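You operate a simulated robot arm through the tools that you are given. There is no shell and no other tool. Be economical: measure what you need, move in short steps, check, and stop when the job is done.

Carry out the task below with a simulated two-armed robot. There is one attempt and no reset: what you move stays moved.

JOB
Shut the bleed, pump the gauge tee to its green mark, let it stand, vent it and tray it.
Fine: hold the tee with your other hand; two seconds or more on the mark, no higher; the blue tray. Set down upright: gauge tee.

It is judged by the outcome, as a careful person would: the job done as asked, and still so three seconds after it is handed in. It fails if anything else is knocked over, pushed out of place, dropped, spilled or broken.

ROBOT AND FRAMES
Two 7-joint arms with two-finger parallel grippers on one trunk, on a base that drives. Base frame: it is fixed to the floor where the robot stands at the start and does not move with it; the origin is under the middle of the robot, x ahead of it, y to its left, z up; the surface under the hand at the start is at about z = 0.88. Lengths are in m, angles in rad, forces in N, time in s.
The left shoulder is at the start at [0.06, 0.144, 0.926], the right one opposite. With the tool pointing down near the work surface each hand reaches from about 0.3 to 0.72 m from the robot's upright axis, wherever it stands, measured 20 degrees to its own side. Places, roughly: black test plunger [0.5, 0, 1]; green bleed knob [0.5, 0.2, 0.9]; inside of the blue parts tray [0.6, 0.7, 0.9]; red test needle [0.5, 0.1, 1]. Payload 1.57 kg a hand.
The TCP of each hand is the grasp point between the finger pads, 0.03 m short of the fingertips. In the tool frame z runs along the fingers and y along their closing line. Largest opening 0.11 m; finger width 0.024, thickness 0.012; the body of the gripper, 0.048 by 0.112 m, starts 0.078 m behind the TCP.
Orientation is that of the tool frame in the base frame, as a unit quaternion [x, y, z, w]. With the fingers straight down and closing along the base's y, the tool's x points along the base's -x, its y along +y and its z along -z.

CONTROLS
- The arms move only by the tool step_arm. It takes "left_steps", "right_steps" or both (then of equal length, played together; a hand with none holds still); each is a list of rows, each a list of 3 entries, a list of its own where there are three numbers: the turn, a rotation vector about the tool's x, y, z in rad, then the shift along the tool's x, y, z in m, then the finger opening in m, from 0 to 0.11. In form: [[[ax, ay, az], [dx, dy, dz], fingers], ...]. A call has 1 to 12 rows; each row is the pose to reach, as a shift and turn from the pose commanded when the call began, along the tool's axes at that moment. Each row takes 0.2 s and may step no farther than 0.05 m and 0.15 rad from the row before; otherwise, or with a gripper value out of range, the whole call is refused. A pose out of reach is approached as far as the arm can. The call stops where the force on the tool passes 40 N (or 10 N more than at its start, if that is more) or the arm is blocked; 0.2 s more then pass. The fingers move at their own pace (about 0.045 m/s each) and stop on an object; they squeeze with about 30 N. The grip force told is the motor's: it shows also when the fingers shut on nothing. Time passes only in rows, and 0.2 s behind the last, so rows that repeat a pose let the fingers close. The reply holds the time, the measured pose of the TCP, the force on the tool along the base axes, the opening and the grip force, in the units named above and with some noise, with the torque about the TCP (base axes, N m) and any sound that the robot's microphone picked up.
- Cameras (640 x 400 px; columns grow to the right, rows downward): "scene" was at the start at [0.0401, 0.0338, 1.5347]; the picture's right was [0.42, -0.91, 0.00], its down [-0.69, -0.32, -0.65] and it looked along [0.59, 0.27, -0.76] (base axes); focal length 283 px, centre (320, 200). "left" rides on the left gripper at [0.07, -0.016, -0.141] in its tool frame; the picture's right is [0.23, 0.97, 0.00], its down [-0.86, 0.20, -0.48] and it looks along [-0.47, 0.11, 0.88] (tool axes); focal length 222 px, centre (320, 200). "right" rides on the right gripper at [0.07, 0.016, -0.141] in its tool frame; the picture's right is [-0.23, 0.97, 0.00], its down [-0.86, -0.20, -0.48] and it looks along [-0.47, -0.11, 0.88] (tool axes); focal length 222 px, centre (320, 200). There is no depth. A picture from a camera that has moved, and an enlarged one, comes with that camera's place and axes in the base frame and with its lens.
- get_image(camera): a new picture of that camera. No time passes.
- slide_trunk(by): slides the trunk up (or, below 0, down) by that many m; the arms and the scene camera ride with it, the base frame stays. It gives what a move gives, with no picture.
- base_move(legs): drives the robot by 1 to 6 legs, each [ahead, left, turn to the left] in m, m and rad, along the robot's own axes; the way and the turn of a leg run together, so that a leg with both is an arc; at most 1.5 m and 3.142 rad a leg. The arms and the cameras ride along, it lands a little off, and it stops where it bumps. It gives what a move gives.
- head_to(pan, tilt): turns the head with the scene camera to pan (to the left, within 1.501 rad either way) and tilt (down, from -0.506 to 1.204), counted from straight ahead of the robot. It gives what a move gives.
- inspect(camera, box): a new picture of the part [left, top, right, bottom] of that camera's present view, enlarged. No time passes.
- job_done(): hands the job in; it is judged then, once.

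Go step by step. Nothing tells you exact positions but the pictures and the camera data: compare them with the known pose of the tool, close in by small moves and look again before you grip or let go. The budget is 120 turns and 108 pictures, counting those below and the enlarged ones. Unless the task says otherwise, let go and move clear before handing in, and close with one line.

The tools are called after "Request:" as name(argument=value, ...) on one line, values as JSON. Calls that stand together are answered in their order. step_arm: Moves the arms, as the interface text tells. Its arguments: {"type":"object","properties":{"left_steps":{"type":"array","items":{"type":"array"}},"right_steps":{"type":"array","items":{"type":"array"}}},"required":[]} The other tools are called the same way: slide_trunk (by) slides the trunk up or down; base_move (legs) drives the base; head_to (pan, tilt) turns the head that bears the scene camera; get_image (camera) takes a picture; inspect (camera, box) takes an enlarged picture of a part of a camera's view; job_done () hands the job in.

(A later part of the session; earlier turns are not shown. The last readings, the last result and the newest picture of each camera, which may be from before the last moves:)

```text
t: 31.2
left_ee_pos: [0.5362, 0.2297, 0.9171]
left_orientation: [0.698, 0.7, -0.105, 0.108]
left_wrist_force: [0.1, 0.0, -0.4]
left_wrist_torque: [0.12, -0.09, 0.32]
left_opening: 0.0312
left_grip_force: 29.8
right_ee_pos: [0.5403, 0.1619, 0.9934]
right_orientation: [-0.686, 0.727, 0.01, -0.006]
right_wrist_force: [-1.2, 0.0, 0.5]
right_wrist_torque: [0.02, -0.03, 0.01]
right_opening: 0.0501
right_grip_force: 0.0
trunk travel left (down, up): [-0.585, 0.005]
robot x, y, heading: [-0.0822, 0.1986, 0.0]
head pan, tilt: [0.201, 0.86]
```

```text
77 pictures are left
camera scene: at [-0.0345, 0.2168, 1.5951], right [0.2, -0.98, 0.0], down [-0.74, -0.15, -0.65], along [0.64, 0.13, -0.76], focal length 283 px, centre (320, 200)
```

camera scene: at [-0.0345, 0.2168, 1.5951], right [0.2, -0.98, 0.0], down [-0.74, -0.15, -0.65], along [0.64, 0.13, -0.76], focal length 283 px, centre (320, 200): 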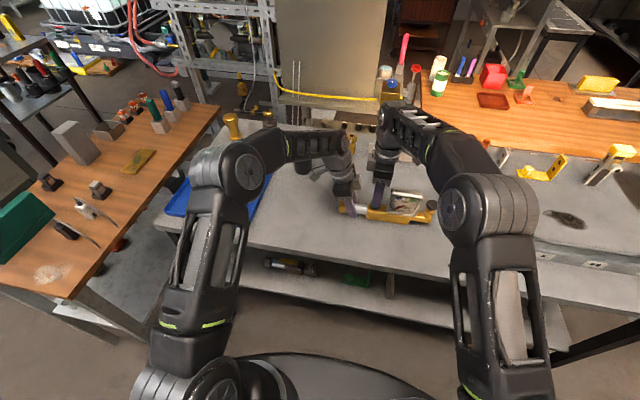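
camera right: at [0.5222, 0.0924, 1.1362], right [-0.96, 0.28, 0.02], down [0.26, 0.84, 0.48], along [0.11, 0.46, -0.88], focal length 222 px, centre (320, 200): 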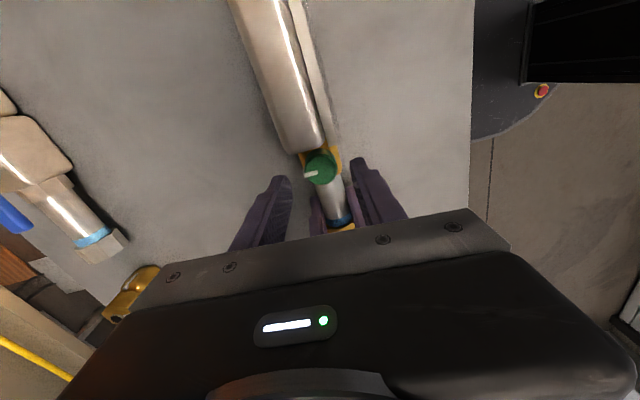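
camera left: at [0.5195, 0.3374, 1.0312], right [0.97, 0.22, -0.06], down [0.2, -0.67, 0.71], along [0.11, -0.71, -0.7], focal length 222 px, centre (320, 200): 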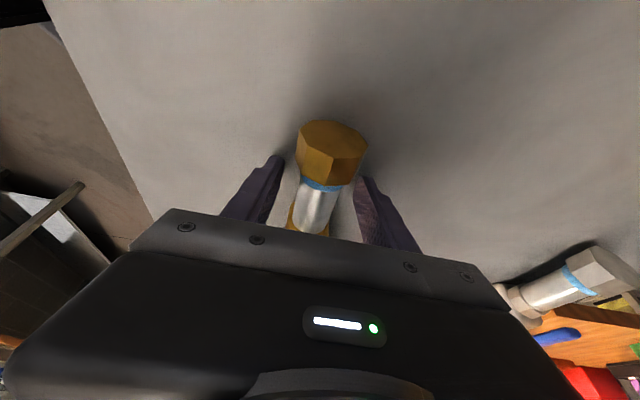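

Request:
inspect(camera="right", box=[240, 110, 400, 210])

Request:
inspect(camera="scene", box=[330, 170, 450, 245])

```text
4.00 times, centred on (320, 160) of right
camera zoom: at [0.5222, 0.0924, 1.1362], right [-0.96, 0.28, 0.02], down [0.26, 0.84, 0.48], along [0.11, 0.46, -0.88], focal length 888 px, centre (320, 360)
```

zoom: 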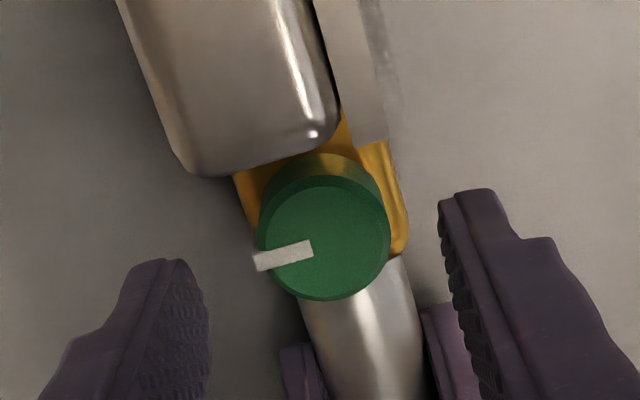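

```text
5.33 times, centred on (390, 208) of scene
camera zoom: at [-0.0345, 0.2168, 1.5951], right [0.2, -0.98, 0.0], down [-0.74, -0.15, -0.65], along [0.64, 0.13, -0.76], focal length 1509 px, centre (-53, 160)
```

zoom: 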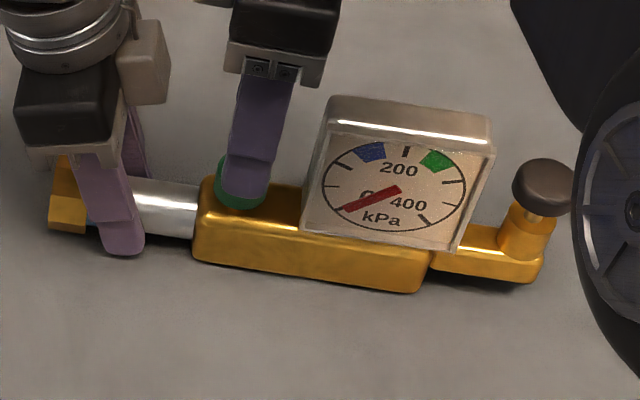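

Knob Ø≈29 mm, centred within a few mm. I'll descend around it with fine correction and close.

Request:
step_arm(right_steps=[[[0, 0, 0], [0.001, 0.003, 0.0], 0.05], [[0, 0, 0], [0.002, 0.003, 0.022], 0.05], [[0, 0, 0], [0.002, 0.003, 0.043], 0.05], [[0, 0, 0], [0.002, 0.003, 0.043], 0.035], [[0, 0, 0], [0.002, 0.003, 0.043], 0.02], [[0, 0, 0], [0.002, 0.003, 0.043], 0.015]])

Request:
inspect(camera="right", box=[240, 110, 400, 210])

Request:
inspect(camera="scene", box=[330, 170, 450, 245])

```text
t: 32.6
left_ee_pos: [0.5365, 0.228, 0.9155]
left_orientation: [0.699, 0.699, -0.104, 0.107]
left_wrist_force: [-9.8, 1.9, 4.5]
left_wrist_torque: [0.05, 0.05, -1.08]
left_opening: 0.0313
left_grip_force: 30.3
right_ee_pos: [0.536, 0.1586, 0.9506]
right_orientation: [-0.686, 0.727, 0.008, -0.007]
right_wrist_force: [12.7, 0.4, 1.0]
right_wrist_torque: [0.15, -0.39, 0.34]
right_opening: 0.0409
right_grip_force: 29.6
trunk travel left (down, up): [-0.585, 0.005]
robot x, y, heading: [-0.0848, 0.1972, -0.0]
head pan, tilt: [0.201, 0.86]
```

```text
4.00 times, centred on (320, 160) of right
camera zoom: at [0.5194, 0.09, 1.0932], right [-0.96, 0.28, 0.02], down [0.26, 0.84, 0.48], along [0.12, 0.46, -0.88], focal length 888 px, centre (320, 360)
```

zoom: 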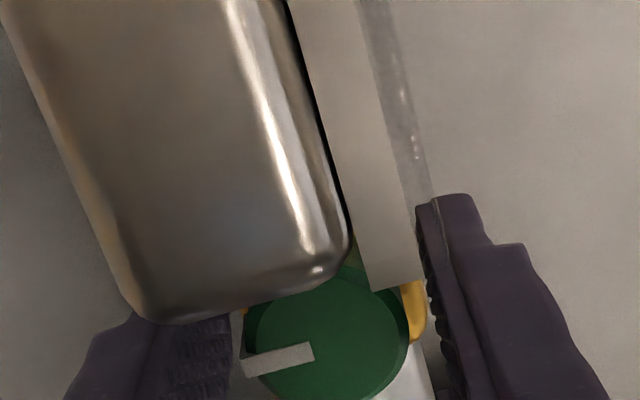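

```text
5.33 times, centred on (390, 208) of scene
camera zoom: at [-0.0344, 0.2168, 1.5951], right [0.2, -0.98, 0.0], down [-0.74, -0.15, -0.65], along [0.64, 0.13, -0.76], focal length 1509 px, centre (-53, 160)
```

zoom: 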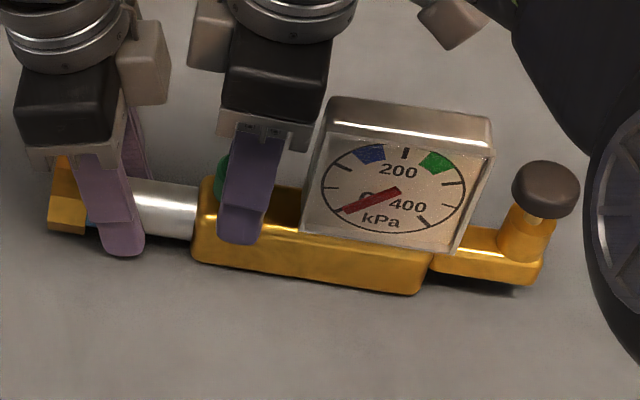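

The fingertips caught the brass block (41 mm) rather than the knob. I'll open, rise 14 mm and close again.

Request:
step_arm(right_steps=[[[0, 0, 0], [0, 0, 0], 0.05], [[0, 0, 0], [0, 0, 0], 0.05], [[0, 0, 0], [0, 0, -0.014], 0.05], [[0, 0, 0], [0, 0, -0.014], 0.035], [[0, 0, 0], [0, 0, -0.014], 0.02], [[0, 0, 0], [0, 0, -0.014], 0.015]])

Request:
inspect(camera="right", box=[240, 110, 400, 210])

Request:
inspect(camera="scene", box=[330, 170, 450, 245])

```text
t: 34.0
left_ee_pos: [0.5358, 0.2296, 0.9171]
left_orientation: [0.699, 0.699, -0.106, 0.107]
left_wrist_force: [-8.7, 1.8, 4.6]
left_wrist_torque: [-0.07, 0.15, -0.72]
left_opening: 0.0312
left_grip_force: 30.3
right_ee_pos: [0.5364, 0.159, 0.9635]
right_orientation: [-0.687, 0.727, 0.009, -0.006]
right_wrist_force: [11.0, -1.6, 0.6]
right_wrist_torque: [-0.03, -0.61, -0.06]
right_opening: 0.0298
right_grip_force: 27.4
trunk travel left (down, up): [-0.585, 0.005]
robot x, y, heading: [-0.0828, 0.2024, 0.0]
head pan, tilt: [0.201, 0.86]
```

```text
4.00 times, centred on (320, 160) of right
camera zoom: at [0.519, 0.0898, 1.1071], right [-0.96, 0.28, 0.02], down [0.26, 0.84, 0.48], along [0.12, 0.46, -0.88], focal length 888 px, centre (320, 360)
```

zoom: 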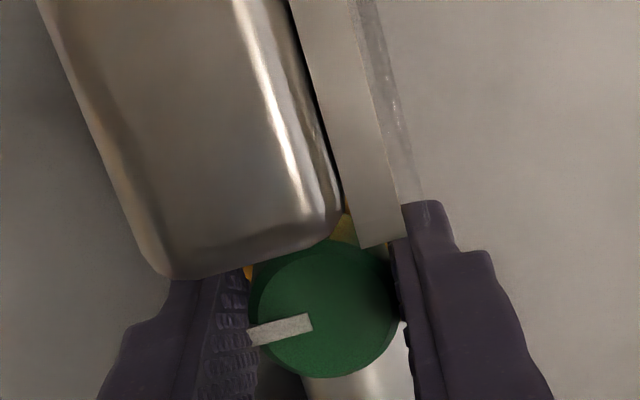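

```text
5.33 times, centred on (390, 208) of scene
camera zoom: at [-0.0345, 0.2168, 1.5951], right [0.2, -0.98, 0.0], down [-0.74, -0.15, -0.65], along [0.64, 0.13, -0.76], focal length 1509 px, centre (-53, 160)
```

zoom: 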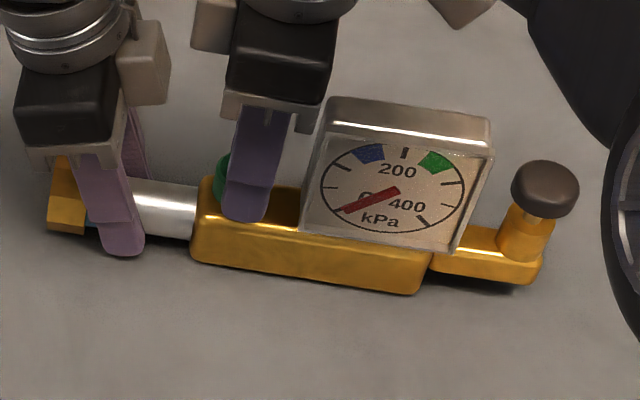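

Now gripping the knob (29.8 mm). I'll turn clockwise (seen from above) a small amount first and watch torque and mark.

Request:
step_arm(right_steps=[[[0, 0, 0.0], [0, -0.001, 0], 0.015], [[0, 0, 0.14], [0, -0.001, 0], 0.015], [[0, 0, 0.28], [0, -0.001, 0], 0.015]])

Request:
inspect(camera="right", box=[240, 110, 400, 210])

Request:
inspect(camera="scene", box=[330, 170, 450, 245])

```text
t: 34.8
left_ee_pos: [0.537, 0.2288, 0.9152]
left_orientation: [0.698, 0.7, -0.104, 0.109]
left_wrist_force: [-8.4, 3.6, 5.4]
left_wrist_torque: [-0.38, 0.29, -0.6]
left_opening: 0.0313
left_grip_force: 30.4
right_ee_pos: [0.5363, 0.1592, 0.9636]
right_orientation: [-0.578, 0.816, 0.008, -0.009]
right_wrist_force: [7.5, -5.3, -2.1]
right_wrist_torque: [0.17, -0.71, -0.03]
right_opening: 0.0297
right_grip_force: 30.2
trunk travel left (down, up): [-0.585, 0.005]
robot x, y, heading: [-0.0806, 0.2003, 0.001]
head pan, tilt: [0.201, 0.86]
```

```text
4.00 times, centred on (320, 160) of right
camera zoom: at [0.5012, 0.0988, 1.1078], right [-0.84, 0.54, 0.02], down [0.48, 0.74, 0.47], along [0.24, 0.41, -0.88], focal length 888 px, centre (320, 360)
```

zoom: 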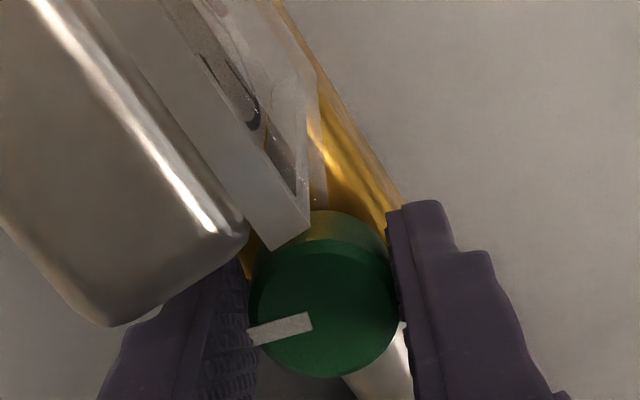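

```text
5.33 times, centred on (390, 208) of scene
camera zoom: at [-0.0345, 0.2165, 1.595], right [0.2, -0.98, 0.0], down [-0.74, -0.15, -0.65], along [0.64, 0.13, -0.76], focal length 1509 px, centre (-53, 160)
```

zoom: 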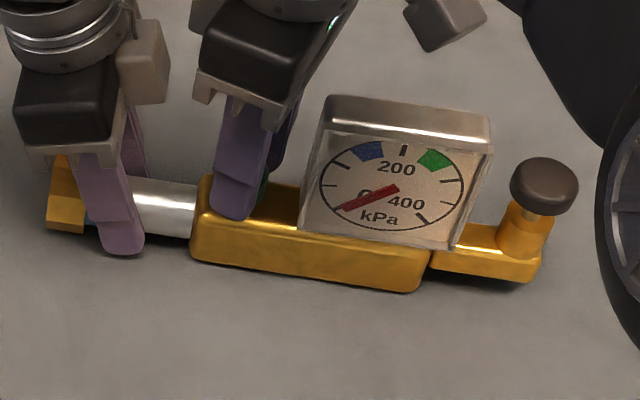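

The knob turns freely with the hand. Continue clockwise towards a quarter turn, watching for a stop.

Request:
step_arm(right_steps=[[[0, 0, 0.14], [0, 0, 0], 0.015], [[0, 0, 0.28], [0, 0, 0], 0.015], [[0, 0, 0.42], [0, 0, 0], 0.015], [[0, 0, 0.56], [0, 0, 0], 0.015], [[0, 0, 0.7], [0, 0, 0], 0.015]])

Request:
inspect(camera="right", box=[240, 110, 400, 210])

Request:
inspect(camera="scene", box=[330, 170, 450, 245])

```text
t: 36.0
left_ee_pos: [0.5367, 0.229, 0.9162]
left_orientation: [0.698, 0.7, -0.105, 0.109]
left_wrist_force: [2.7, -0.8, -0.2]
left_wrist_torque: [-0.13, 0.11, -0.31]
left_opening: 0.0311
left_grip_force: 29.9
right_ee_pos: [0.5354, 0.1627, 0.9654]
right_orientation: [-0.263, 0.965, 0.006, -0.011]
right_wrist_force: [-3.3, 2.1, 2.7]
right_wrist_torque: [-0.27, 0.11, 0.15]
right_opening: 0.0293
right_grip_force: 30.1
trunk travel left (down, up): [-0.585, 0.005]
robot x, y, heading: [-0.0803, 0.1975, 0.002]
head pan, tilt: [0.201, 0.86]
```

```text
4.00 times, centred on (320, 160) of right
camera zoom: at [0.4705, 0.1394, 1.1088], right [-0.3, 0.95, 0.01], down [0.85, 0.26, 0.46], along [0.44, 0.15, -0.89], focal length 888 px, centre (320, 360)
```

zoom: 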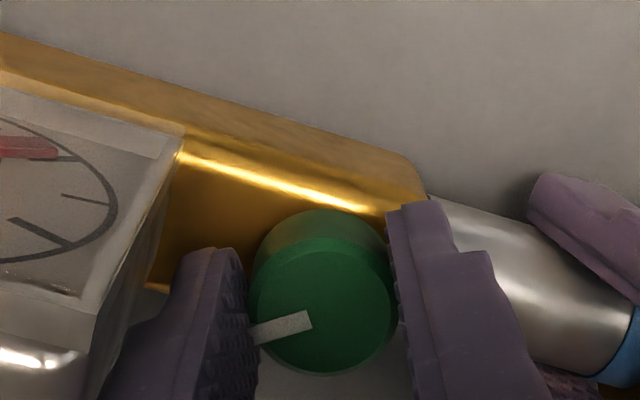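

```text
5.33 times, centred on (390, 208) of scene
camera zoom: at [-0.0347, 0.2169, 1.5951], right [0.2, -0.98, 0.0], down [-0.74, -0.15, -0.65], along [0.64, 0.13, -0.76], focal length 1509 px, centre (-53, 160)
```

zoom: 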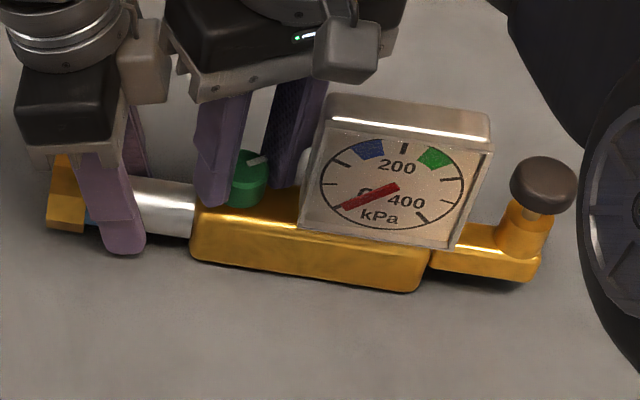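

Request:
step_arm(right_steps=[[[0, 0, 0.13], [0, 0, 0], 0.015], [[0, 0, 0.26], [0, 0, 0], 0.015], [[0, 0, 0.39], [0, 0, 0], 0.015], [[0, 0, 0.52], [0, 0, 0], 0.015]])

Request:
inspect(camera="right", box=[240, 110, 400, 210])

Request:
inspect(camera="scene", box=[330, 170, 450, 245])

```text
t: 37.0
left_ee_pos: [0.5369, 0.2275, 0.9173]
left_orientation: [0.698, 0.7, -0.104, 0.109]
left_wrist_force: [9.4, -10.3, 0.2]
left_wrist_torque: [0.41, -0.07, 0.77]
left_opening: 0.0312
left_grip_force: 30.2
right_ee_pos: [0.5345, 0.1635, 0.9664]
right_orientation: [-0.007, 1.0, 0.004, -0.012]
right_wrist_force: [-8.7, 12.8, 5.2]
right_wrist_torque: [0.15, 0.27, 0.03]
right_opening: 0.0291
right_grip_force: 30.3
trunk travel left (down, up): [-0.585, 0.005]
robot x, y, heading: [-0.0807, 0.2009, -0.0]
head pan, tilt: [0.201, 0.86]
```

```text
4.00 times, centred on (320, 160) of right
camera zoom: at [0.4687, 0.1769, 1.1091], right [0.22, 0.98, 0.0], down [0.87, -0.19, 0.46], along [0.45, -0.1, -0.89], focal length 888 px, centre (320, 360)
```

zoom: 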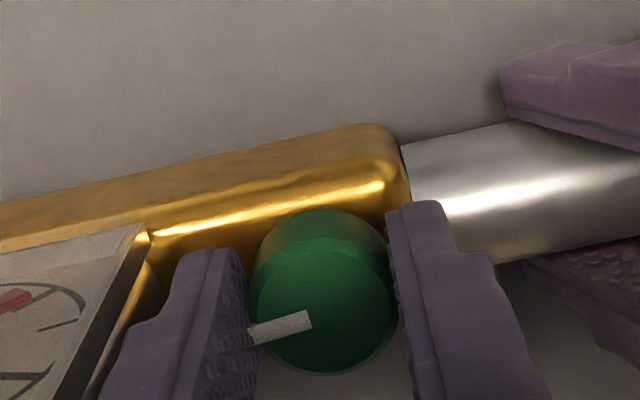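

```text
5.33 times, centred on (390, 208) of scene
camera zoom: at [-0.0346, 0.2171, 1.5951], right [0.2, -0.98, 0.0], down [-0.74, -0.15, -0.65], along [0.64, 0.13, -0.76], focal length 1509 px, centre (-53, 160)
```

zoom: 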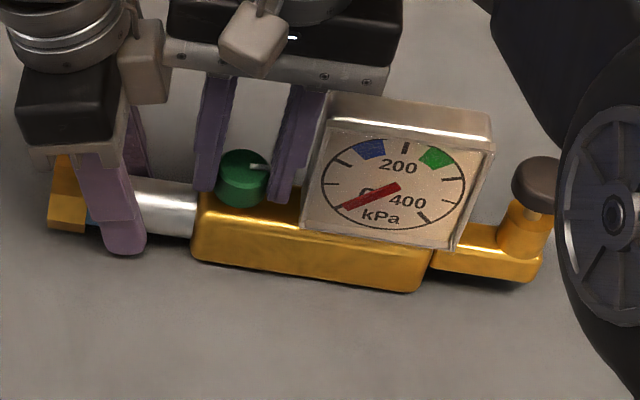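

No stop felt yet at 90°. I'll carry on clockwise in small steps to feel for a stop.

Request:
step_arm(right_steps=[[[0, 0, 0.14], [0, -0.001, 0], 0.015], [[0, 0, 0.28], [0, -0.001, 0], 0.015], [[0, 0, 0.42], [0, -0.001, 0], 0.015], [[0, 0, 0.56], [0, -0.001, 0], 0.015]])

Request:
inspect(camera="right", box=[240, 110, 400, 210])

Request:
inspect(camera="scene", box=[330, 170, 450, 245])

```text
t: 38.0
left_ee_pos: [0.5352, 0.2265, 0.9168]
left_orientation: [0.699, 0.699, -0.106, 0.109]
left_wrist_force: [-6.2, -19.1, 7.9]
left_wrist_torque: [-0.24, -0.02, -0.65]
left_opening: 0.0315
left_grip_force: 29.8
right_ee_pos: [0.5357, 0.162, 0.9657]
right_orientation: [0.271, 0.962, 0.0, -0.011]
right_wrist_force: [4.3, 20.4, -0.4]
right_wrist_torque: [0.28, -0.3, 0.15]
right_opening: 0.0292
right_grip_force: 30.5
trunk travel left (down, up): [-0.585, 0.005]
robot x, y, heading: [-0.0804, 0.2024, 0.002]
head pan, tilt: [0.201, 0.86]
```

```text
4.00 times, centred on (320, 160) of right
camera zoom: at [0.4881, 0.2096, 1.1094], right [0.7, 0.71, -0.01], down [0.64, -0.62, 0.46], along [0.32, -0.33, -0.89], focal length 888 px, centre (320, 360)
```

zoom: 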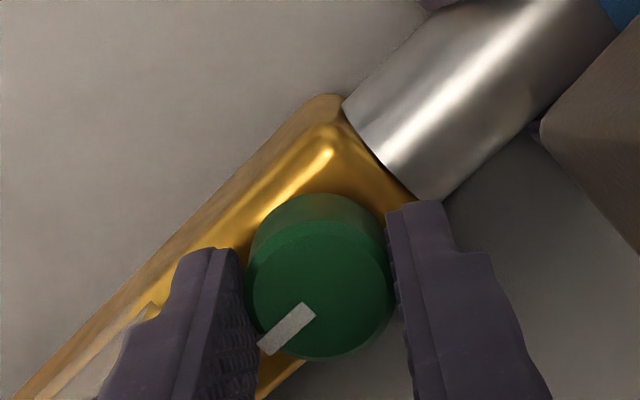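

```text
5.33 times, centred on (390, 208) of scene
camera zoom: at [-0.0349, 0.2169, 1.5951], right [0.2, -0.98, 0.0], down [-0.74, -0.15, -0.65], along [0.64, 0.13, -0.76], focal length 1509 px, centre (-53, 160)
```

zoom: 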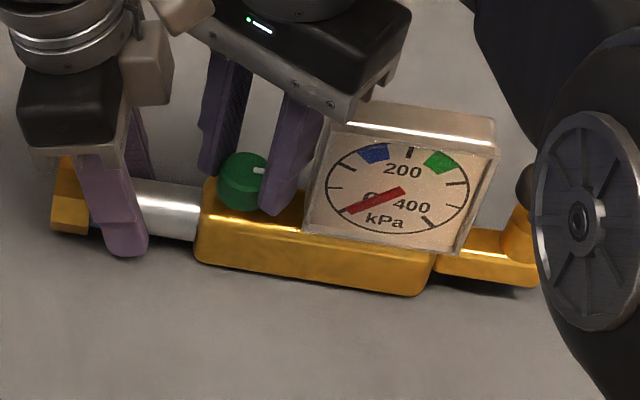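

The knob now slipped in the fingers after a quarter turn: it is against its stop, so the bleed is shut. I'll open slightly, lift straight up and verify the mark.

Request:
step_arm(right_steps=[[[0, 0, 0], [0, 0.001, 0], 0.034], [[0, 0, 0], [0, 0.001, 0], 0.036], [[0, 0, 0], [0, 0.001, -0.02], 0.036], [[0, 0, 0], [0, 0.001, -0.06], 0.036], [[0, 0, -0.14], [0, 0.001, -0.1], 0.03], [[0, 0, -0.28], [0, 0.001, -0.12], 0.02], [[0, 0, -0.42], [0, 0.001, -0.12], 0.01], [[0, 0, -0.55], [0, 0.001, -0.12], 0.0]])

Request:
inspect(camera="scene", box=[330, 170, 450, 245])

Request:
get_image(camera="scene")

```text
t: 39.8
left_ee_pos: [0.5357, 0.2303, 0.9162]
left_orientation: [0.698, 0.699, -0.105, 0.109]
left_wrist_force: [0.0, 0.6, -0.5]
left_wrist_torque: [0.35, 0.0, 0.37]
left_opening: 0.0312
left_grip_force: 29.8
right_ee_pos: [0.5325, 0.1678, 1.1166]
right_orientation: [0.098, 0.994, 0.003, 0.041]
right_wrist_force: [-0.6, 1.8, 1.0]
right_wrist_torque: [-0.02, -0.06, 0.01]
right_opening: 0.0
right_grip_force: 13.1
right hand out of reach, approached as far as the arm can: row 5, 6, 7, 8
trunk travel left (down, up): [-0.585, 0.005]
robot x, y, heading: [-0.0795, 0.1963, 0.001]
head pan, tilt: [0.201, 0.86]
```

```text
5.33 times, centred on (390, 208) of scene
camera zoom: at [-0.037, 0.2182, 1.595], right [0.2, -0.98, 0.0], down [-0.74, -0.15, -0.65], along [0.64, 0.13, -0.76], focal length 1509 px, centre (-53, 160)
```

zoom: 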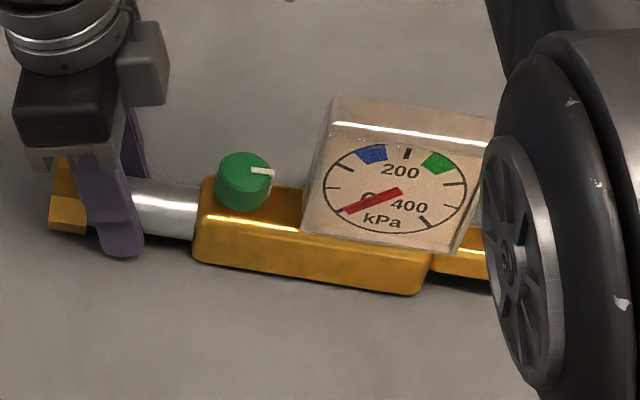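

```text
61 pictures are left
camera scene: at [-0.037, 0.2182, 1.595], right [0.2, -0.98, 0.0], down [-0.74, -0.15, -0.65], along [0.64, 0.13, -0.76], focal length 283 px, centre (320, 200)
```

scene: 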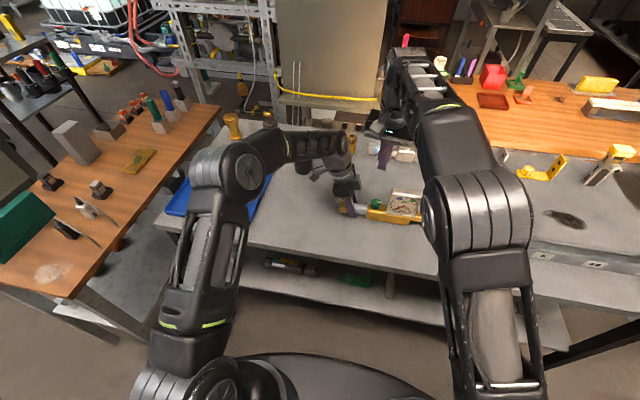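

The mark has turned a quarter (now along the body) and the stop was felt: shut. Now the right hand, fingers closed, goes above the plunger.

Request:
step_arm(right_steps=[[[0.004, 0.02, -0.05], [-0.011, -0.04, 0.0], 0], [[0.008, 0.04, -0.1], [-0.022, -0.08, 0.01], 0], [[0.012, 0.06, -0.15], [-0.033, -0.12, 0.03], 0], [[0.015, 0.08, -0.195], [-0.043, -0.16, 0.05], 0]])

Request:
get_image(camera="right")

Request:
get_image(camera="scene")

```text
t: 40.8
left_ee_pos: [0.537, 0.2297, 0.9161]
left_orientation: [0.699, 0.699, -0.105, 0.108]
left_wrist_force: [1.5, -0.7, 0.0]
left_wrist_torque: [-0.01, -0.06, 0.34]
left_opening: 0.0313
left_grip_force: 30.6
right_ee_pos: [0.5501, 0.0007, 1.0647]
right_orientation: [0.002, 1.0, -0.003, -0.001]
right_wrist_force: [-0.7, 0.3, -0.4]
right_wrist_torque: [-0.01, 0.04, 0.01]
right_opening: 0.0001
right_grip_force: 21.3
trunk travel left (down, up): [-0.585, 0.005]
robot x, y, heading: [-0.0821, 0.1945, 0.0]
head pan, tilt: [0.201, 0.86]
```

```text
60 pictures are left
camera right: at [0.4806, 0.0177, 1.2072], right [0.23, 0.97, -0.01], down [0.86, -0.2, 0.48], along [0.46, -0.11, -0.88], focal length 222 px, centre (320, 200)
```

right: 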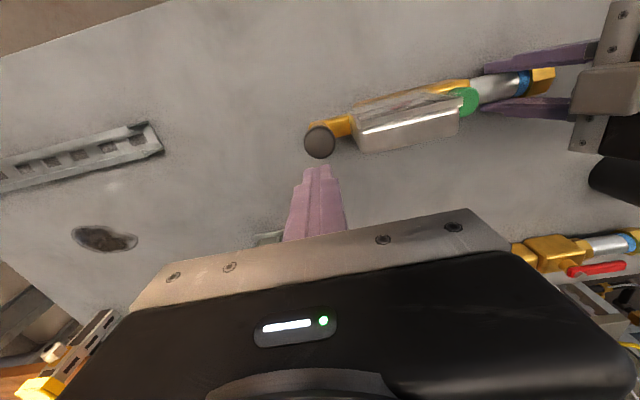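

```text
59 pictures are left
camera scene: at [-0.0344, 0.216, 1.5951], right [0.2, -0.98, 0.0], down [-0.74, -0.15, -0.65], along [0.64, 0.13, -0.76], focal length 283 px, centre (320, 200)
```

scene: 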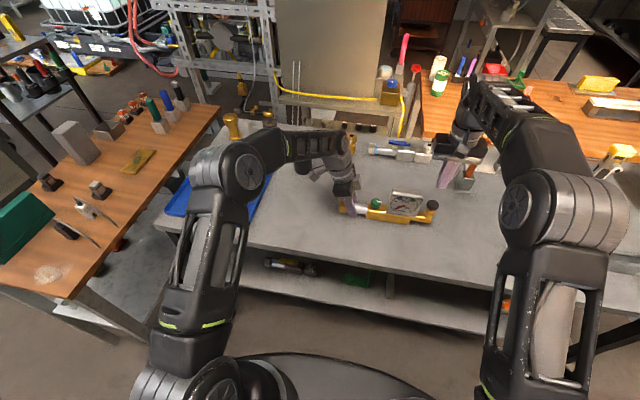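

Plunger cap is at about (0.536, 0.004, 0.973). I'll align over it, tips just above.

Request:
step_arm(right_steps=[[[0, 0, 0], [0.007, 0.002, 0.0], 0], [[0, 0, 0], [0.014, 0.004, 0.02], 0], [[0, 0, 0], [0.014, 0.004, 0.045], 0]])

Request:
inspect(camera="right", box=[240, 90, 400, 190])

Request:
inspect(camera="scene", box=[350, 170, 470, 245])

```text
t: 41.6
left_ee_pos: [0.5372, 0.2281, 0.9169]
left_orientation: [0.698, 0.7, -0.104, 0.108]
left_wrist_force: [-0.2, 0.1, 0.2]
left_wrist_torque: [-0.15, 0.1, -0.34]
left_opening: 0.0312
left_grip_force: 30.2
right_ee_pos: [0.5373, 0.0058, 1.0188]
right_orientation: [0.002, 1.0, -0.003, 0.0]
right_wrist_force: [0.3, -0.3, -0.3]
right_wrist_torque: [-0.02, 0.03, 0.01]
right_opening: 0.0
right_grip_force: 20.8
trunk travel left (down, up): [-0.585, 0.005]
robot x, y, heading: [-0.0811, 0.2013, 0.004]
head pan, tilt: [0.201, 0.86]
```

```text
4.00 times, centred on (320, 140) of right
camera zoom: at [0.4664, 0.0231, 1.162], right [0.23, 0.97, -0.01], down [0.85, -0.2, 0.48], along [0.47, -0.12, -0.88], focal length 888 px, centre (320, 440)
```

zoom: 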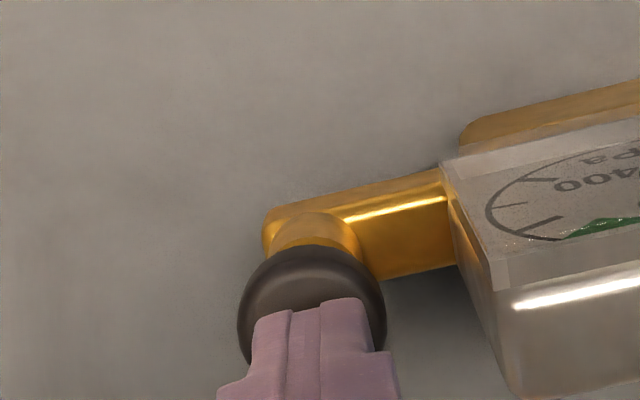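

```text
5.33 times, centred on (410, 208) of scene
camera zoom: at [-0.0345, 0.2167, 1.5951], right [0.2, -0.98, 0.0], down [-0.74, -0.15, -0.65], along [0.64, 0.13, -0.76], focal length 1509 px, centre (-160, 160)
```

zoom: 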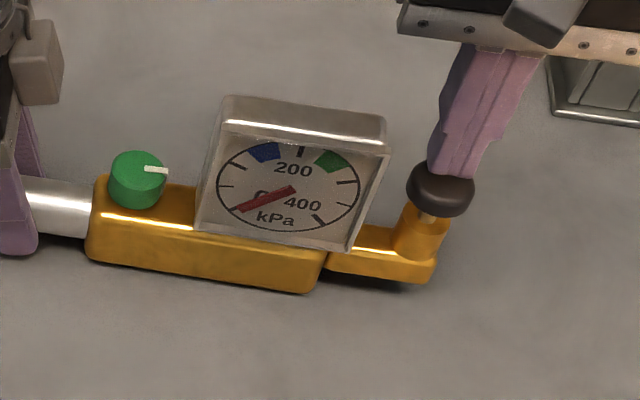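

Aligned over the cap, gauge in view. I'll press down in millimetre steps and watch the needle.

Request:
step_arm(right_steps=[[[0, 0, 0], [0, 0, 0.006], 0], [[0, 0, 0], [0, 0, 0.01], 0], [[0, 0, 0], [0, 0, 0.014], 0], [[0, 0, 0], [0, 0, 0.018], 0]])

Request:
inspect(camera="scene", box=[350, 170, 470, 245])

```text
t: 42.6
left_ee_pos: [0.5376, 0.2296, 0.9169]
left_orientation: [0.698, 0.7, -0.104, 0.108]
left_wrist_force: [0.1, 0.2, -0.5]
left_wrist_torque: [0.2, -0.07, 0.35]
left_opening: 0.0315
left_grip_force: 30.5
right_ee_pos: [0.5376, 0.0064, 1.0021]
right_orientation: [0.001, 1.0, -0.002, 0.0]
right_wrist_force: [0.7, -0.2, 4.2]
right_wrist_torque: [0.0, 0.02, -0.05]
right_opening: 0.0002
right_grip_force: 21.2
trunk travel left (down, up): [-0.585, 0.005]
robot x, y, heading: [-0.0809, 0.2009, 0.004]
head pan, tilt: [0.201, 0.86]
```

```text
5.33 times, centred on (410, 208) of scene
camera zoom: at [-0.0349, 0.2167, 1.5951], right [0.2, -0.98, 0.0], down [-0.74, -0.15, -0.65], along [0.64, 0.13, -0.76], focal length 1509 px, centre (-160, 160)
```

zoom: 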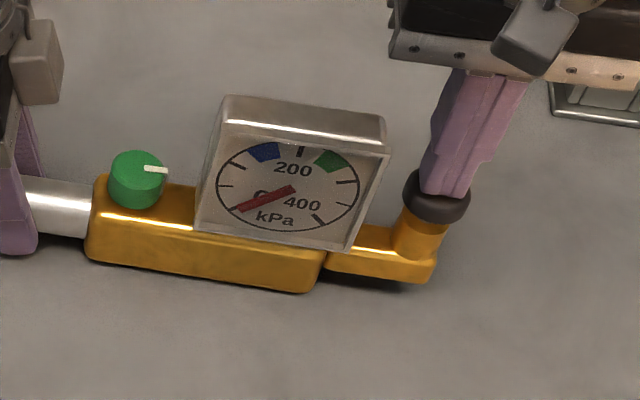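

Request:
step_arm(right_steps=[[[0, 0, 0], [0, 0, 0.002], 0], [[0, 0, 0], [0, 0, 0.004], 0]])

Request:
inspect(camera="scene", box=[350, 170, 470, 245])

```text
t: 43.2
left_ee_pos: [0.5369, 0.2287, 0.9172]
left_orientation: [0.698, 0.7, -0.104, 0.109]
left_wrist_force: [0.2, 0.0, 0.6]
left_wrist_torque: [0.07, -0.04, 0.34]
left_opening: 0.0313
left_grip_force: 29.9
right_ee_pos: [0.5373, 0.0043, 0.9983]
right_orientation: [0.001, 1.0, -0.003, 0.0]
right_wrist_force: [0.3, 0.0, 5.4]
right_wrist_torque: [0.0, 0.01, -0.09]
right_opening: 0.0
right_grip_force: 21.1
trunk travel left (down, up): [-0.585, 0.005]
robot x, y, heading: [-0.0792, 0.2015, 0.003]
head pan, tilt: [0.201, 0.86]
```

```text
5.33 times, centred on (410, 208) of scene
camera zoom: at [-0.035, 0.2167, 1.5951], right [0.2, -0.98, 0.0], down [-0.74, -0.15, -0.65], along [0.64, 0.13, -0.76], focal length 1509 px, centre (-160, 160)
```

zoom: 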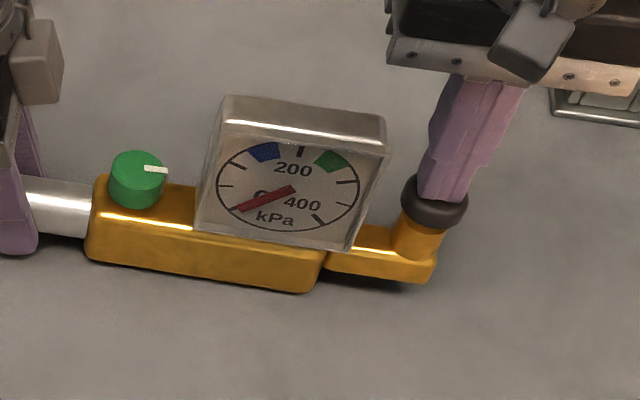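

Request:
step_arm(right_steps=[[[0, 0, 0], [0, 0, 0.002], 0], [[0, 0, 0], [0, 0, 0.004], 0]])

Request:
inspect(camera="scene", box=[350, 170, 470, 245])

```text
t: 43.8
left_ee_pos: [0.5369, 0.2293, 0.9184]
left_orientation: [0.698, 0.7, -0.105, 0.109]
left_wrist_force: [0.1, 0.1, -0.4]
left_wrist_torque: [0.08, -0.08, 0.33]
left_opening: 0.0315
left_grip_force: 30.1
right_ee_pos: [0.5359, 0.0037, 0.9948]
right_orientation: [0.002, 1.0, -0.004, -0.001]
right_wrist_force: [0.2, 0.0, 6.4]
right_wrist_torque: [0.02, -0.02, -0.05]
right_opening: 0.0
right_grip_force: 21.6
trunk travel left (down, up): [-0.585, 0.005]
robot x, y, heading: [-0.0778, 0.1957, -0.0]
head pan, tilt: [0.201, 0.86]
```

```text
5.33 times, centred on (410, 208) of scene
camera zoom: at [-0.0351, 0.2168, 1.5951], right [0.2, -0.98, 0.0], down [-0.74, -0.15, -0.65], along [0.64, 0.13, -0.76], focal length 1509 px, centre (-160, 160)
```

zoom: 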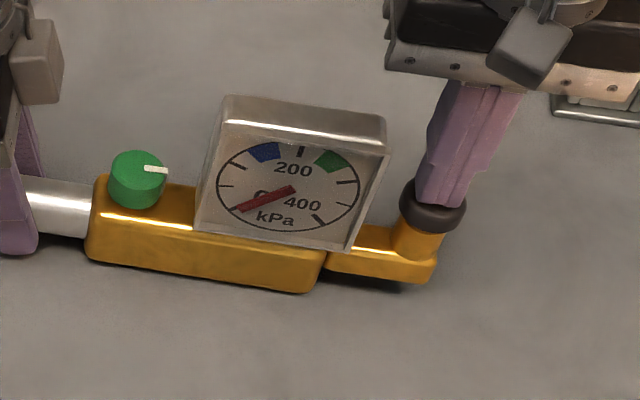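

Request:
step_arm(right_steps=[[[0, 0, 0], [0, 0, 0.002], 0], [[0, 0, 0], [0, 0, 0.004], 0], [[0, 0, 0], [0, 0, 0.006], 0]])

Request:
inspect(camera="scene", box=[350, 170, 470, 245])

```text
t: 44.6
left_ee_pos: [0.5366, 0.2293, 0.9165]
left_orientation: [0.698, 0.7, -0.105, 0.109]
left_wrist_force: [2.6, -0.7, -0.9]
left_wrist_torque: [0.38, 0.02, 0.43]
left_opening: 0.0312
left_grip_force: 29.7
right_ee_pos: [0.5369, 0.005, 0.9891]
right_orientation: [0.002, 1.0, -0.003, 0.001]
right_wrist_force: [1.7, 1.1, 12.6]
right_wrist_torque: [0.07, -0.01, -0.06]
right_opening: 0.0002
right_grip_force: 21.3
trunk travel left (down, up): [-0.585, 0.005]
robot x, y, heading: [-0.0822, 0.1996, -0.003]
head pan, tilt: [0.201, 0.86]
```

```text
5.33 times, centred on (410, 208) of scene
camera zoom: at [-0.0354, 0.2169, 1.5952], right [0.2, -0.98, 0.0], down [-0.74, -0.15, -0.65], along [0.64, 0.13, -0.76], focal length 1509 px, centre (-160, 160)
```

zoom: 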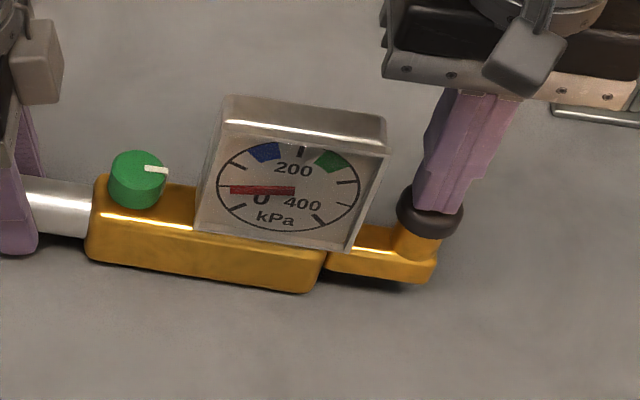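

The needle jumped to about 50 at the bottom of the stroke (green is about 250). I'll let the plunger up fully and check that the pressure holds.

Request:
step_arm(right_steps=[[[0, 0, 0], [0, 0, -0.008], 0], [[0, 0, 0], [0, 0, -0.016], 0], [[0, 0, 0], [0, 0, -0.024], 0]])

Request:
inspect(camera="scene", box=[350, 170, 470, 245])

```text
t: 45.4
left_ee_pos: [0.5372, 0.2294, 0.9173]
left_orientation: [0.698, 0.7, -0.105, 0.107]
left_wrist_force: [-0.7, 0.1, 0.0]
left_wrist_torque: [-0.31, 0.15, -0.34]
left_opening: 0.0311
left_grip_force: 29.6
right_ee_pos: [0.5366, 0.0057, 1.0111]
right_orientation: [0.002, 1.0, -0.004, -0.001]
right_wrist_force: [0.9, 0.9, 0.2]
right_wrist_torque: [-0.02, 0.03, 0.01]
right_opening: 0.0
right_grip_force: 21.0
trunk travel left (down, up): [-0.585, 0.005]
robot x, y, heading: [-0.0819, 0.1984, -0.0]
head pan, tilt: [0.201, 0.86]
```

```text
5.33 times, centred on (410, 208) of scene
camera zoom: at [-0.0348, 0.2167, 1.5949], right [0.2, -0.98, 0.0], down [-0.74, -0.15, -0.65], along [0.64, 0.13, -0.76], focal length 1509 px, centre (-160, 160)
```

zoom: 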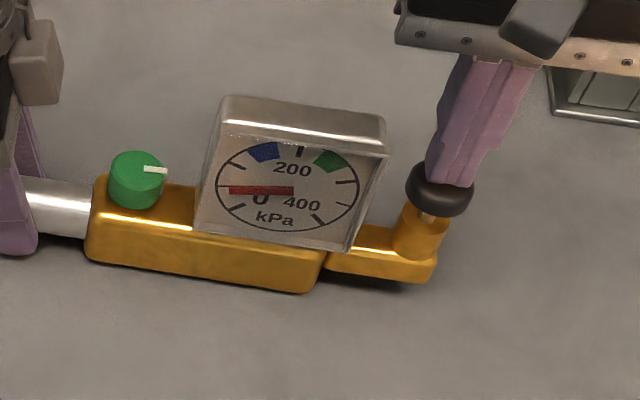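

Pressure holds at about 45–50 per stroke. Second stroke.

Request:
step_arm(right_steps=[[[0, 0, 0], [0, 0, 0.008], 0], [[0, 0, 0], [0, 0, 0.016], 0], [[0, 0, 0], [0, 0, 0.02], 0], [[0, 0, 0], [0, 0, 0.024], 0], [[0, 0, 0], [0, 0, 0.012], 0], [[0, 0, 0], [0, 0, 0], 0]])

Request:
inspect(camera="scene", box=[350, 170, 470, 245])

```text
t: 46.8
left_ee_pos: [0.5353, 0.2295, 0.9159]
left_orientation: [0.699, 0.699, -0.104, 0.108]
left_wrist_force: [-0.9, 0.6, -0.9]
left_wrist_torque: [-0.26, 0.1, -0.33]
left_opening: 0.0314
left_grip_force: 29.8
right_ee_pos: [0.5375, 0.0043, 1.0101]
right_orientation: [0.002, 1.0, -0.003, -0.001]
right_wrist_force: [-0.5, -0.8, 0.9]
right_wrist_torque: [0.03, -0.02, -0.02]
right_opening: 0.0
right_grip_force: 20.9
trunk travel left (down, up): [-0.585, 0.005]
robot x, y, heading: [-0.0801, 0.2015, 0.009]
head pan, tilt: [0.201, 0.86]
```

```text
5.33 times, centred on (410, 208) of scene
camera zoom: at [-0.0348, 0.2167, 1.595], right [0.2, -0.98, 0.0], down [-0.74, -0.15, -0.65], along [0.64, 0.13, -0.76], focal length 1509 px, centre (-160, 160)
```

zoom: 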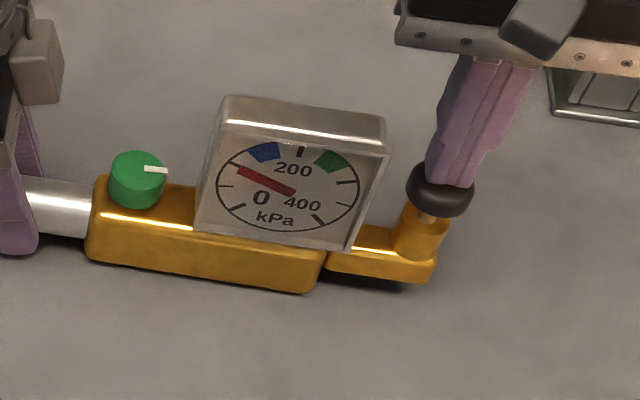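

Request:
step_arm(right_steps=[[[0, 0, 0], [0, 0, 0.008], 0], [[0, 0, 0], [0, 0, 0.016], 0], [[0, 0, 0], [0, 0, 0.02], 0], [[0, 0, 0], [0, 0, 0.024], 0], [[0, 0, 0], [0, 0, 0.012], 0], [[0, 0, 0], [0, 0, 0], 0]])

Request:
inspect(camera="scene", box=[380, 185, 430, 216])

```text
t: 48.2
left_ee_pos: [0.5372, 0.2279, 0.917]
left_orientation: [0.698, 0.7, -0.104, 0.108]
left_wrist_force: [-0.8, 0.8, 0.8]
left_wrist_torque: [-0.56, 0.13, -0.35]
left_opening: 0.0312
left_grip_force: 29.8
right_ee_pos: [0.5368, 0.0044, 1.0122]
right_orientation: [0.002, 1.0, -0.004, -0.002]
right_wrist_force: [-0.7, -0.1, 0.3]
right_wrist_torque: [0.01, 0.01, -0.01]
right_opening: 0.0
right_grip_force: 21.4
trunk travel left (down, up): [-0.585, 0.005]
robot x, y, heading: [-0.0813, 0.2002, 0.006]
head pan, tilt: [0.201, 0.86]
```

```text
12.80 times, centred on (405, 200) of scene
camera zoom: at [-0.0349, 0.2167, 1.5949], right [0.2, -0.98, 0.0], down [-0.74, -0.15, -0.65], along [0.64, 0.13, -0.76], focal length 3621 px, centre (-768, 194)
```

zoom: 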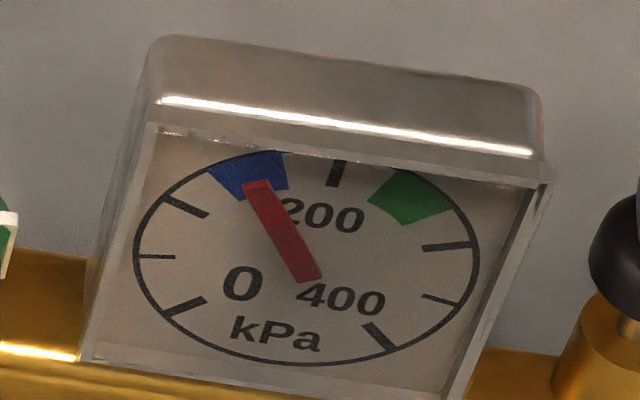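

Needle now at about 150 (blue). One more stroke, then recheck.

Request:
step_arm(right_steps=[[[0, 0, 0], [0, 0, 0.008], 0], [[0, 0, 0], [0, 0, 0.016], 0], [[0, 0, 0], [0, 0, 0.02], 0], [[0, 0, 0], [0, 0, 0.024], 0], [[0, 0, 0], [0, 0, 0.012], 0], [[0, 0, 0], [0, 0, 0], 0]])

Request:
inspect(camera="scene", box=[380, 185, 430, 216])

```text
t: 49.6
left_ee_pos: [0.5363, 0.2288, 0.9166]
left_orientation: [0.698, 0.7, -0.104, 0.108]
left_wrist_force: [0.2, -1.0, -0.3]
left_wrist_torque: [-0.2, 0.19, -0.35]
left_opening: 0.0312
left_grip_force: 30.0
right_ee_pos: [0.5371, 0.0037, 1.0116]
right_orientation: [0.002, 1.0, -0.002, -0.001]
right_wrist_force: [0.7, 0.5, -0.9]
right_wrist_torque: [0.03, 0.04, -0.01]
right_opening: 0.0002
right_grip_force: 21.1
trunk travel left (down, up): [-0.585, 0.005]
robot x, y, heading: [-0.0795, 0.2006, 0.003]
head pan, tilt: [0.201, 0.86]
```

```text
12.80 times, centred on (405, 200) of scene
camera zoom: at [-0.0347, 0.2166, 1.5949], right [0.2, -0.98, 0.0], down [-0.74, -0.15, -0.65], along [0.64, 0.13, -0.76], focal length 3621 px, centre (-768, 194)
```

zoom: 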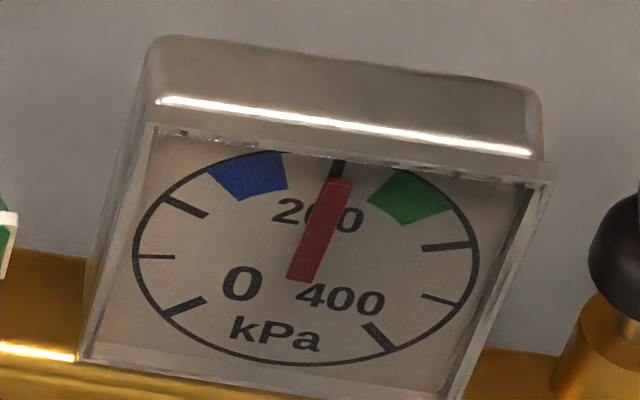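

Now at 200. One more stroke should reach green (250).

Request:
step_arm(right_steps=[[[0, 0, 0], [0, 0, 0.008], 0], [[0, 0, 0], [0, 0, 0.016], 0], [[0, 0, 0], [0, 0, 0.02], 0], [[0, 0, 0], [0, 0, 0.024], 0], [[0, 0, 0], [0, 0, 0.012], 0], [[0, 0, 0], [0, 0, 0], 0]])

Request:
inspect(camera="scene", box=[380, 185, 430, 216])

```text
t: 51.0
left_ee_pos: [0.5372, 0.2291, 0.916]
left_orientation: [0.698, 0.7, -0.104, 0.108]
left_wrist_force: [0.7, -0.5, -0.3]
left_wrist_torque: [-0.03, -0.03, 0.34]
left_opening: 0.0315
left_grip_force: 30.0
right_ee_pos: [0.5378, 0.004, 1.0106]
right_orientation: [0.002, 1.0, -0.003, -0.001]
right_wrist_force: [0.3, 0.4, -0.1]
right_wrist_torque: [0.01, -0.01, 0.04]
right_opening: 0.0
right_grip_force: 20.7
trunk travel left (down, up): [-0.585, 0.005]
robot x, y, heading: [-0.0816, 0.2006, 0.004]
head pan, tilt: [0.201, 0.86]
```

```text
12.80 times, centred on (405, 200) of scene
camera zoom: at [-0.0346, 0.2167, 1.595], right [0.2, -0.98, 0.0], down [-0.74, -0.15, -0.65], along [0.64, 0.13, -0.76], focal length 3621 px, centre (-768, 194)
```

zoom: 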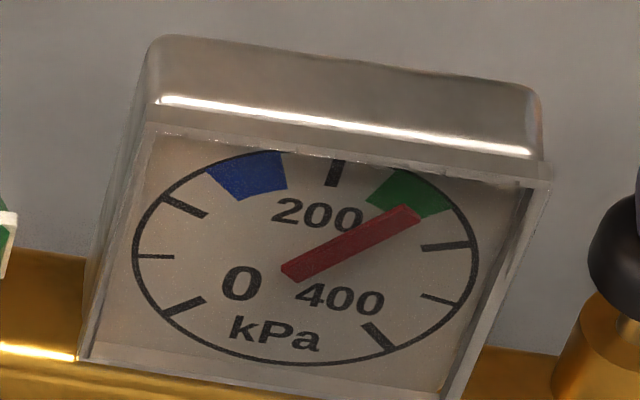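

The needle is on the green. I'll lift off the plunger and let it stand for a few seconds.

Request:
step_arm(right_steps=[[[0, 0, 0], [0, 0, -0.02], 0], [[0, 0, 0], [0, 0, -0.04], 0], [[0, 0, 0], [0, 0, -0.06], 0], [[0, 0, 0], [0, 0, -0.06], 0], [[0, 0, 0], [0, 0, -0.06], 0], [[0, 0, 0], [0, 0, -0.06], 0], [[0, 0, 0], [0, 0, -0.06], 0], [[0, 0, 0], [0, 0, -0.06], 0], [[0, 0, 0], [0, 0, -0.06], 0], [[0, 0, 0], [0, 0, -0.06], 0], [[0, 0, 0], [0, 0, -0.06], 0], [[0, 0, 0], [0, 0, -0.06], 0]])

Request:
inspect(camera="scene", box=[380, 185, 430, 216])

```text
t: 53.6
left_ee_pos: [0.536, 0.2296, 0.9165]
left_orientation: [0.698, 0.7, -0.104, 0.108]
left_wrist_force: [-0.6, -1.0, -0.1]
left_wrist_torque: [-0.15, 0.12, -0.32]
left_opening: 0.0313
left_grip_force: 29.5
right_ee_pos: [0.5387, 0.0061, 1.0728]
right_orientation: [0.002, 1.0, -0.003, -0.001]
right_wrist_force: [0.9, 0.6, -1.2]
right_wrist_torque: [-0.03, -0.02, 0.0]
right_opening: 0.0
right_grip_force: 21.6
trunk travel left (down, up): [-0.585, 0.005]
robot x, y, heading: [-0.0844, 0.1955, 0.001]
head pan, tilt: [0.201, 0.86]
```

```text
12.80 times, centred on (405, 200) of scene
camera zoom: at [-0.0345, 0.2166, 1.5951], right [0.2, -0.98, 0.0], down [-0.74, -0.15, -0.65], along [0.64, 0.13, -0.76], focal length 3621 px, centre (-768, 194)
```

zoom: 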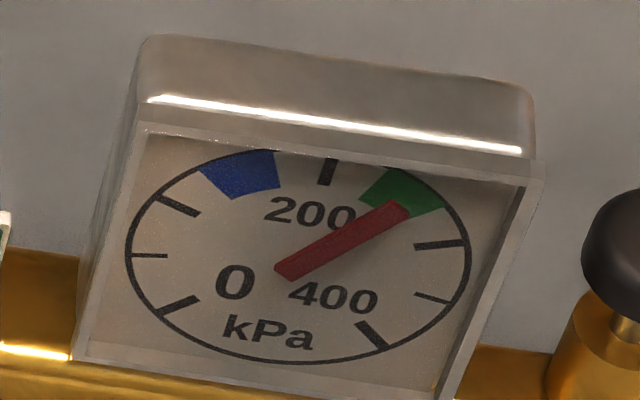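

Held on green for 2.6 s and more. Now move the right hand back over the knob to vent it.

Request:
step_arm(right_steps=[[[0, 0, 0], [0.001, 0.04, 0.0], 0.01], [[0, 0, 0], [0.002, 0.08, 0.0], 0.02], [[0, 0, 0], [0.002, 0.12, 0.0], 0.03], [[0, 0, 0], [0.002, 0.156, 0.01], 0.038], [[0, 0, 0], [0.002, 0.156, 0.03], 0.038]])

Request:
inspect(camera="right", box=[240, 90, 400, 190])

Request:
inspect(camera="scene", box=[330, 170, 450, 245])

```text
t: 54.8
left_ee_pos: [0.5359, 0.2287, 0.9159]
left_orientation: [0.698, 0.7, -0.105, 0.108]
left_wrist_force: [0.6, -1.0, -0.4]
left_wrist_torque: [0.09, -0.08, 0.34]
left_opening: 0.0313
left_grip_force: 30.2
right_ee_pos: [0.5358, 0.1604, 1.0398]
right_orientation: [0.002, 1.0, -0.003, 0.0]
right_wrist_force: [0.4, -0.1, 0.2]
right_wrist_torque: [0.0, 0.01, -0.03]
right_opening: 0.0379
right_grip_force: 0.1
trunk travel left (down, up): [-0.585, 0.005]
robot x, y, heading: [-0.0804, 0.2, 0.002]
head pan, tilt: [0.201, 0.86]
```

```text
4.00 times, centred on (320, 140) of right
camera zoom: at [0.4661, 0.1784, 1.1825], right [0.23, 0.97, -0.01], down [0.85, -0.2, 0.48], along [0.47, -0.12, -0.88], focal length 888 px, centre (320, 440)
```

zoom: 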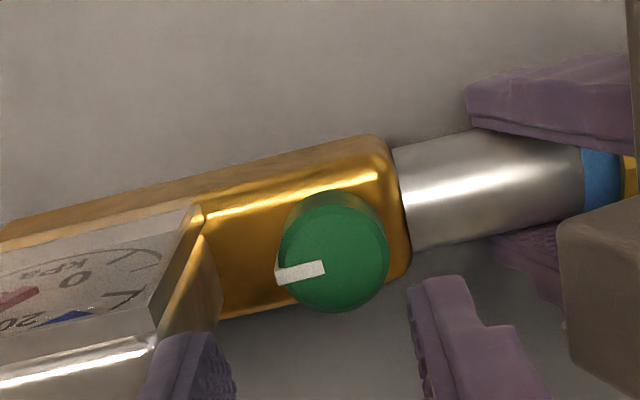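

```text
5.33 times, centred on (390, 208) of scene
camera zoom: at [-0.0346, 0.2165, 1.5951], right [0.2, -0.98, 0.0], down [-0.74, -0.15, -0.65], along [0.64, 0.13, -0.76], focal length 1509 px, centre (-53, 160)
```

zoom: 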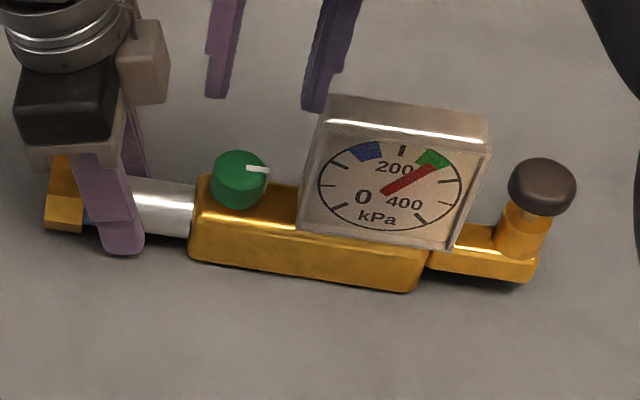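

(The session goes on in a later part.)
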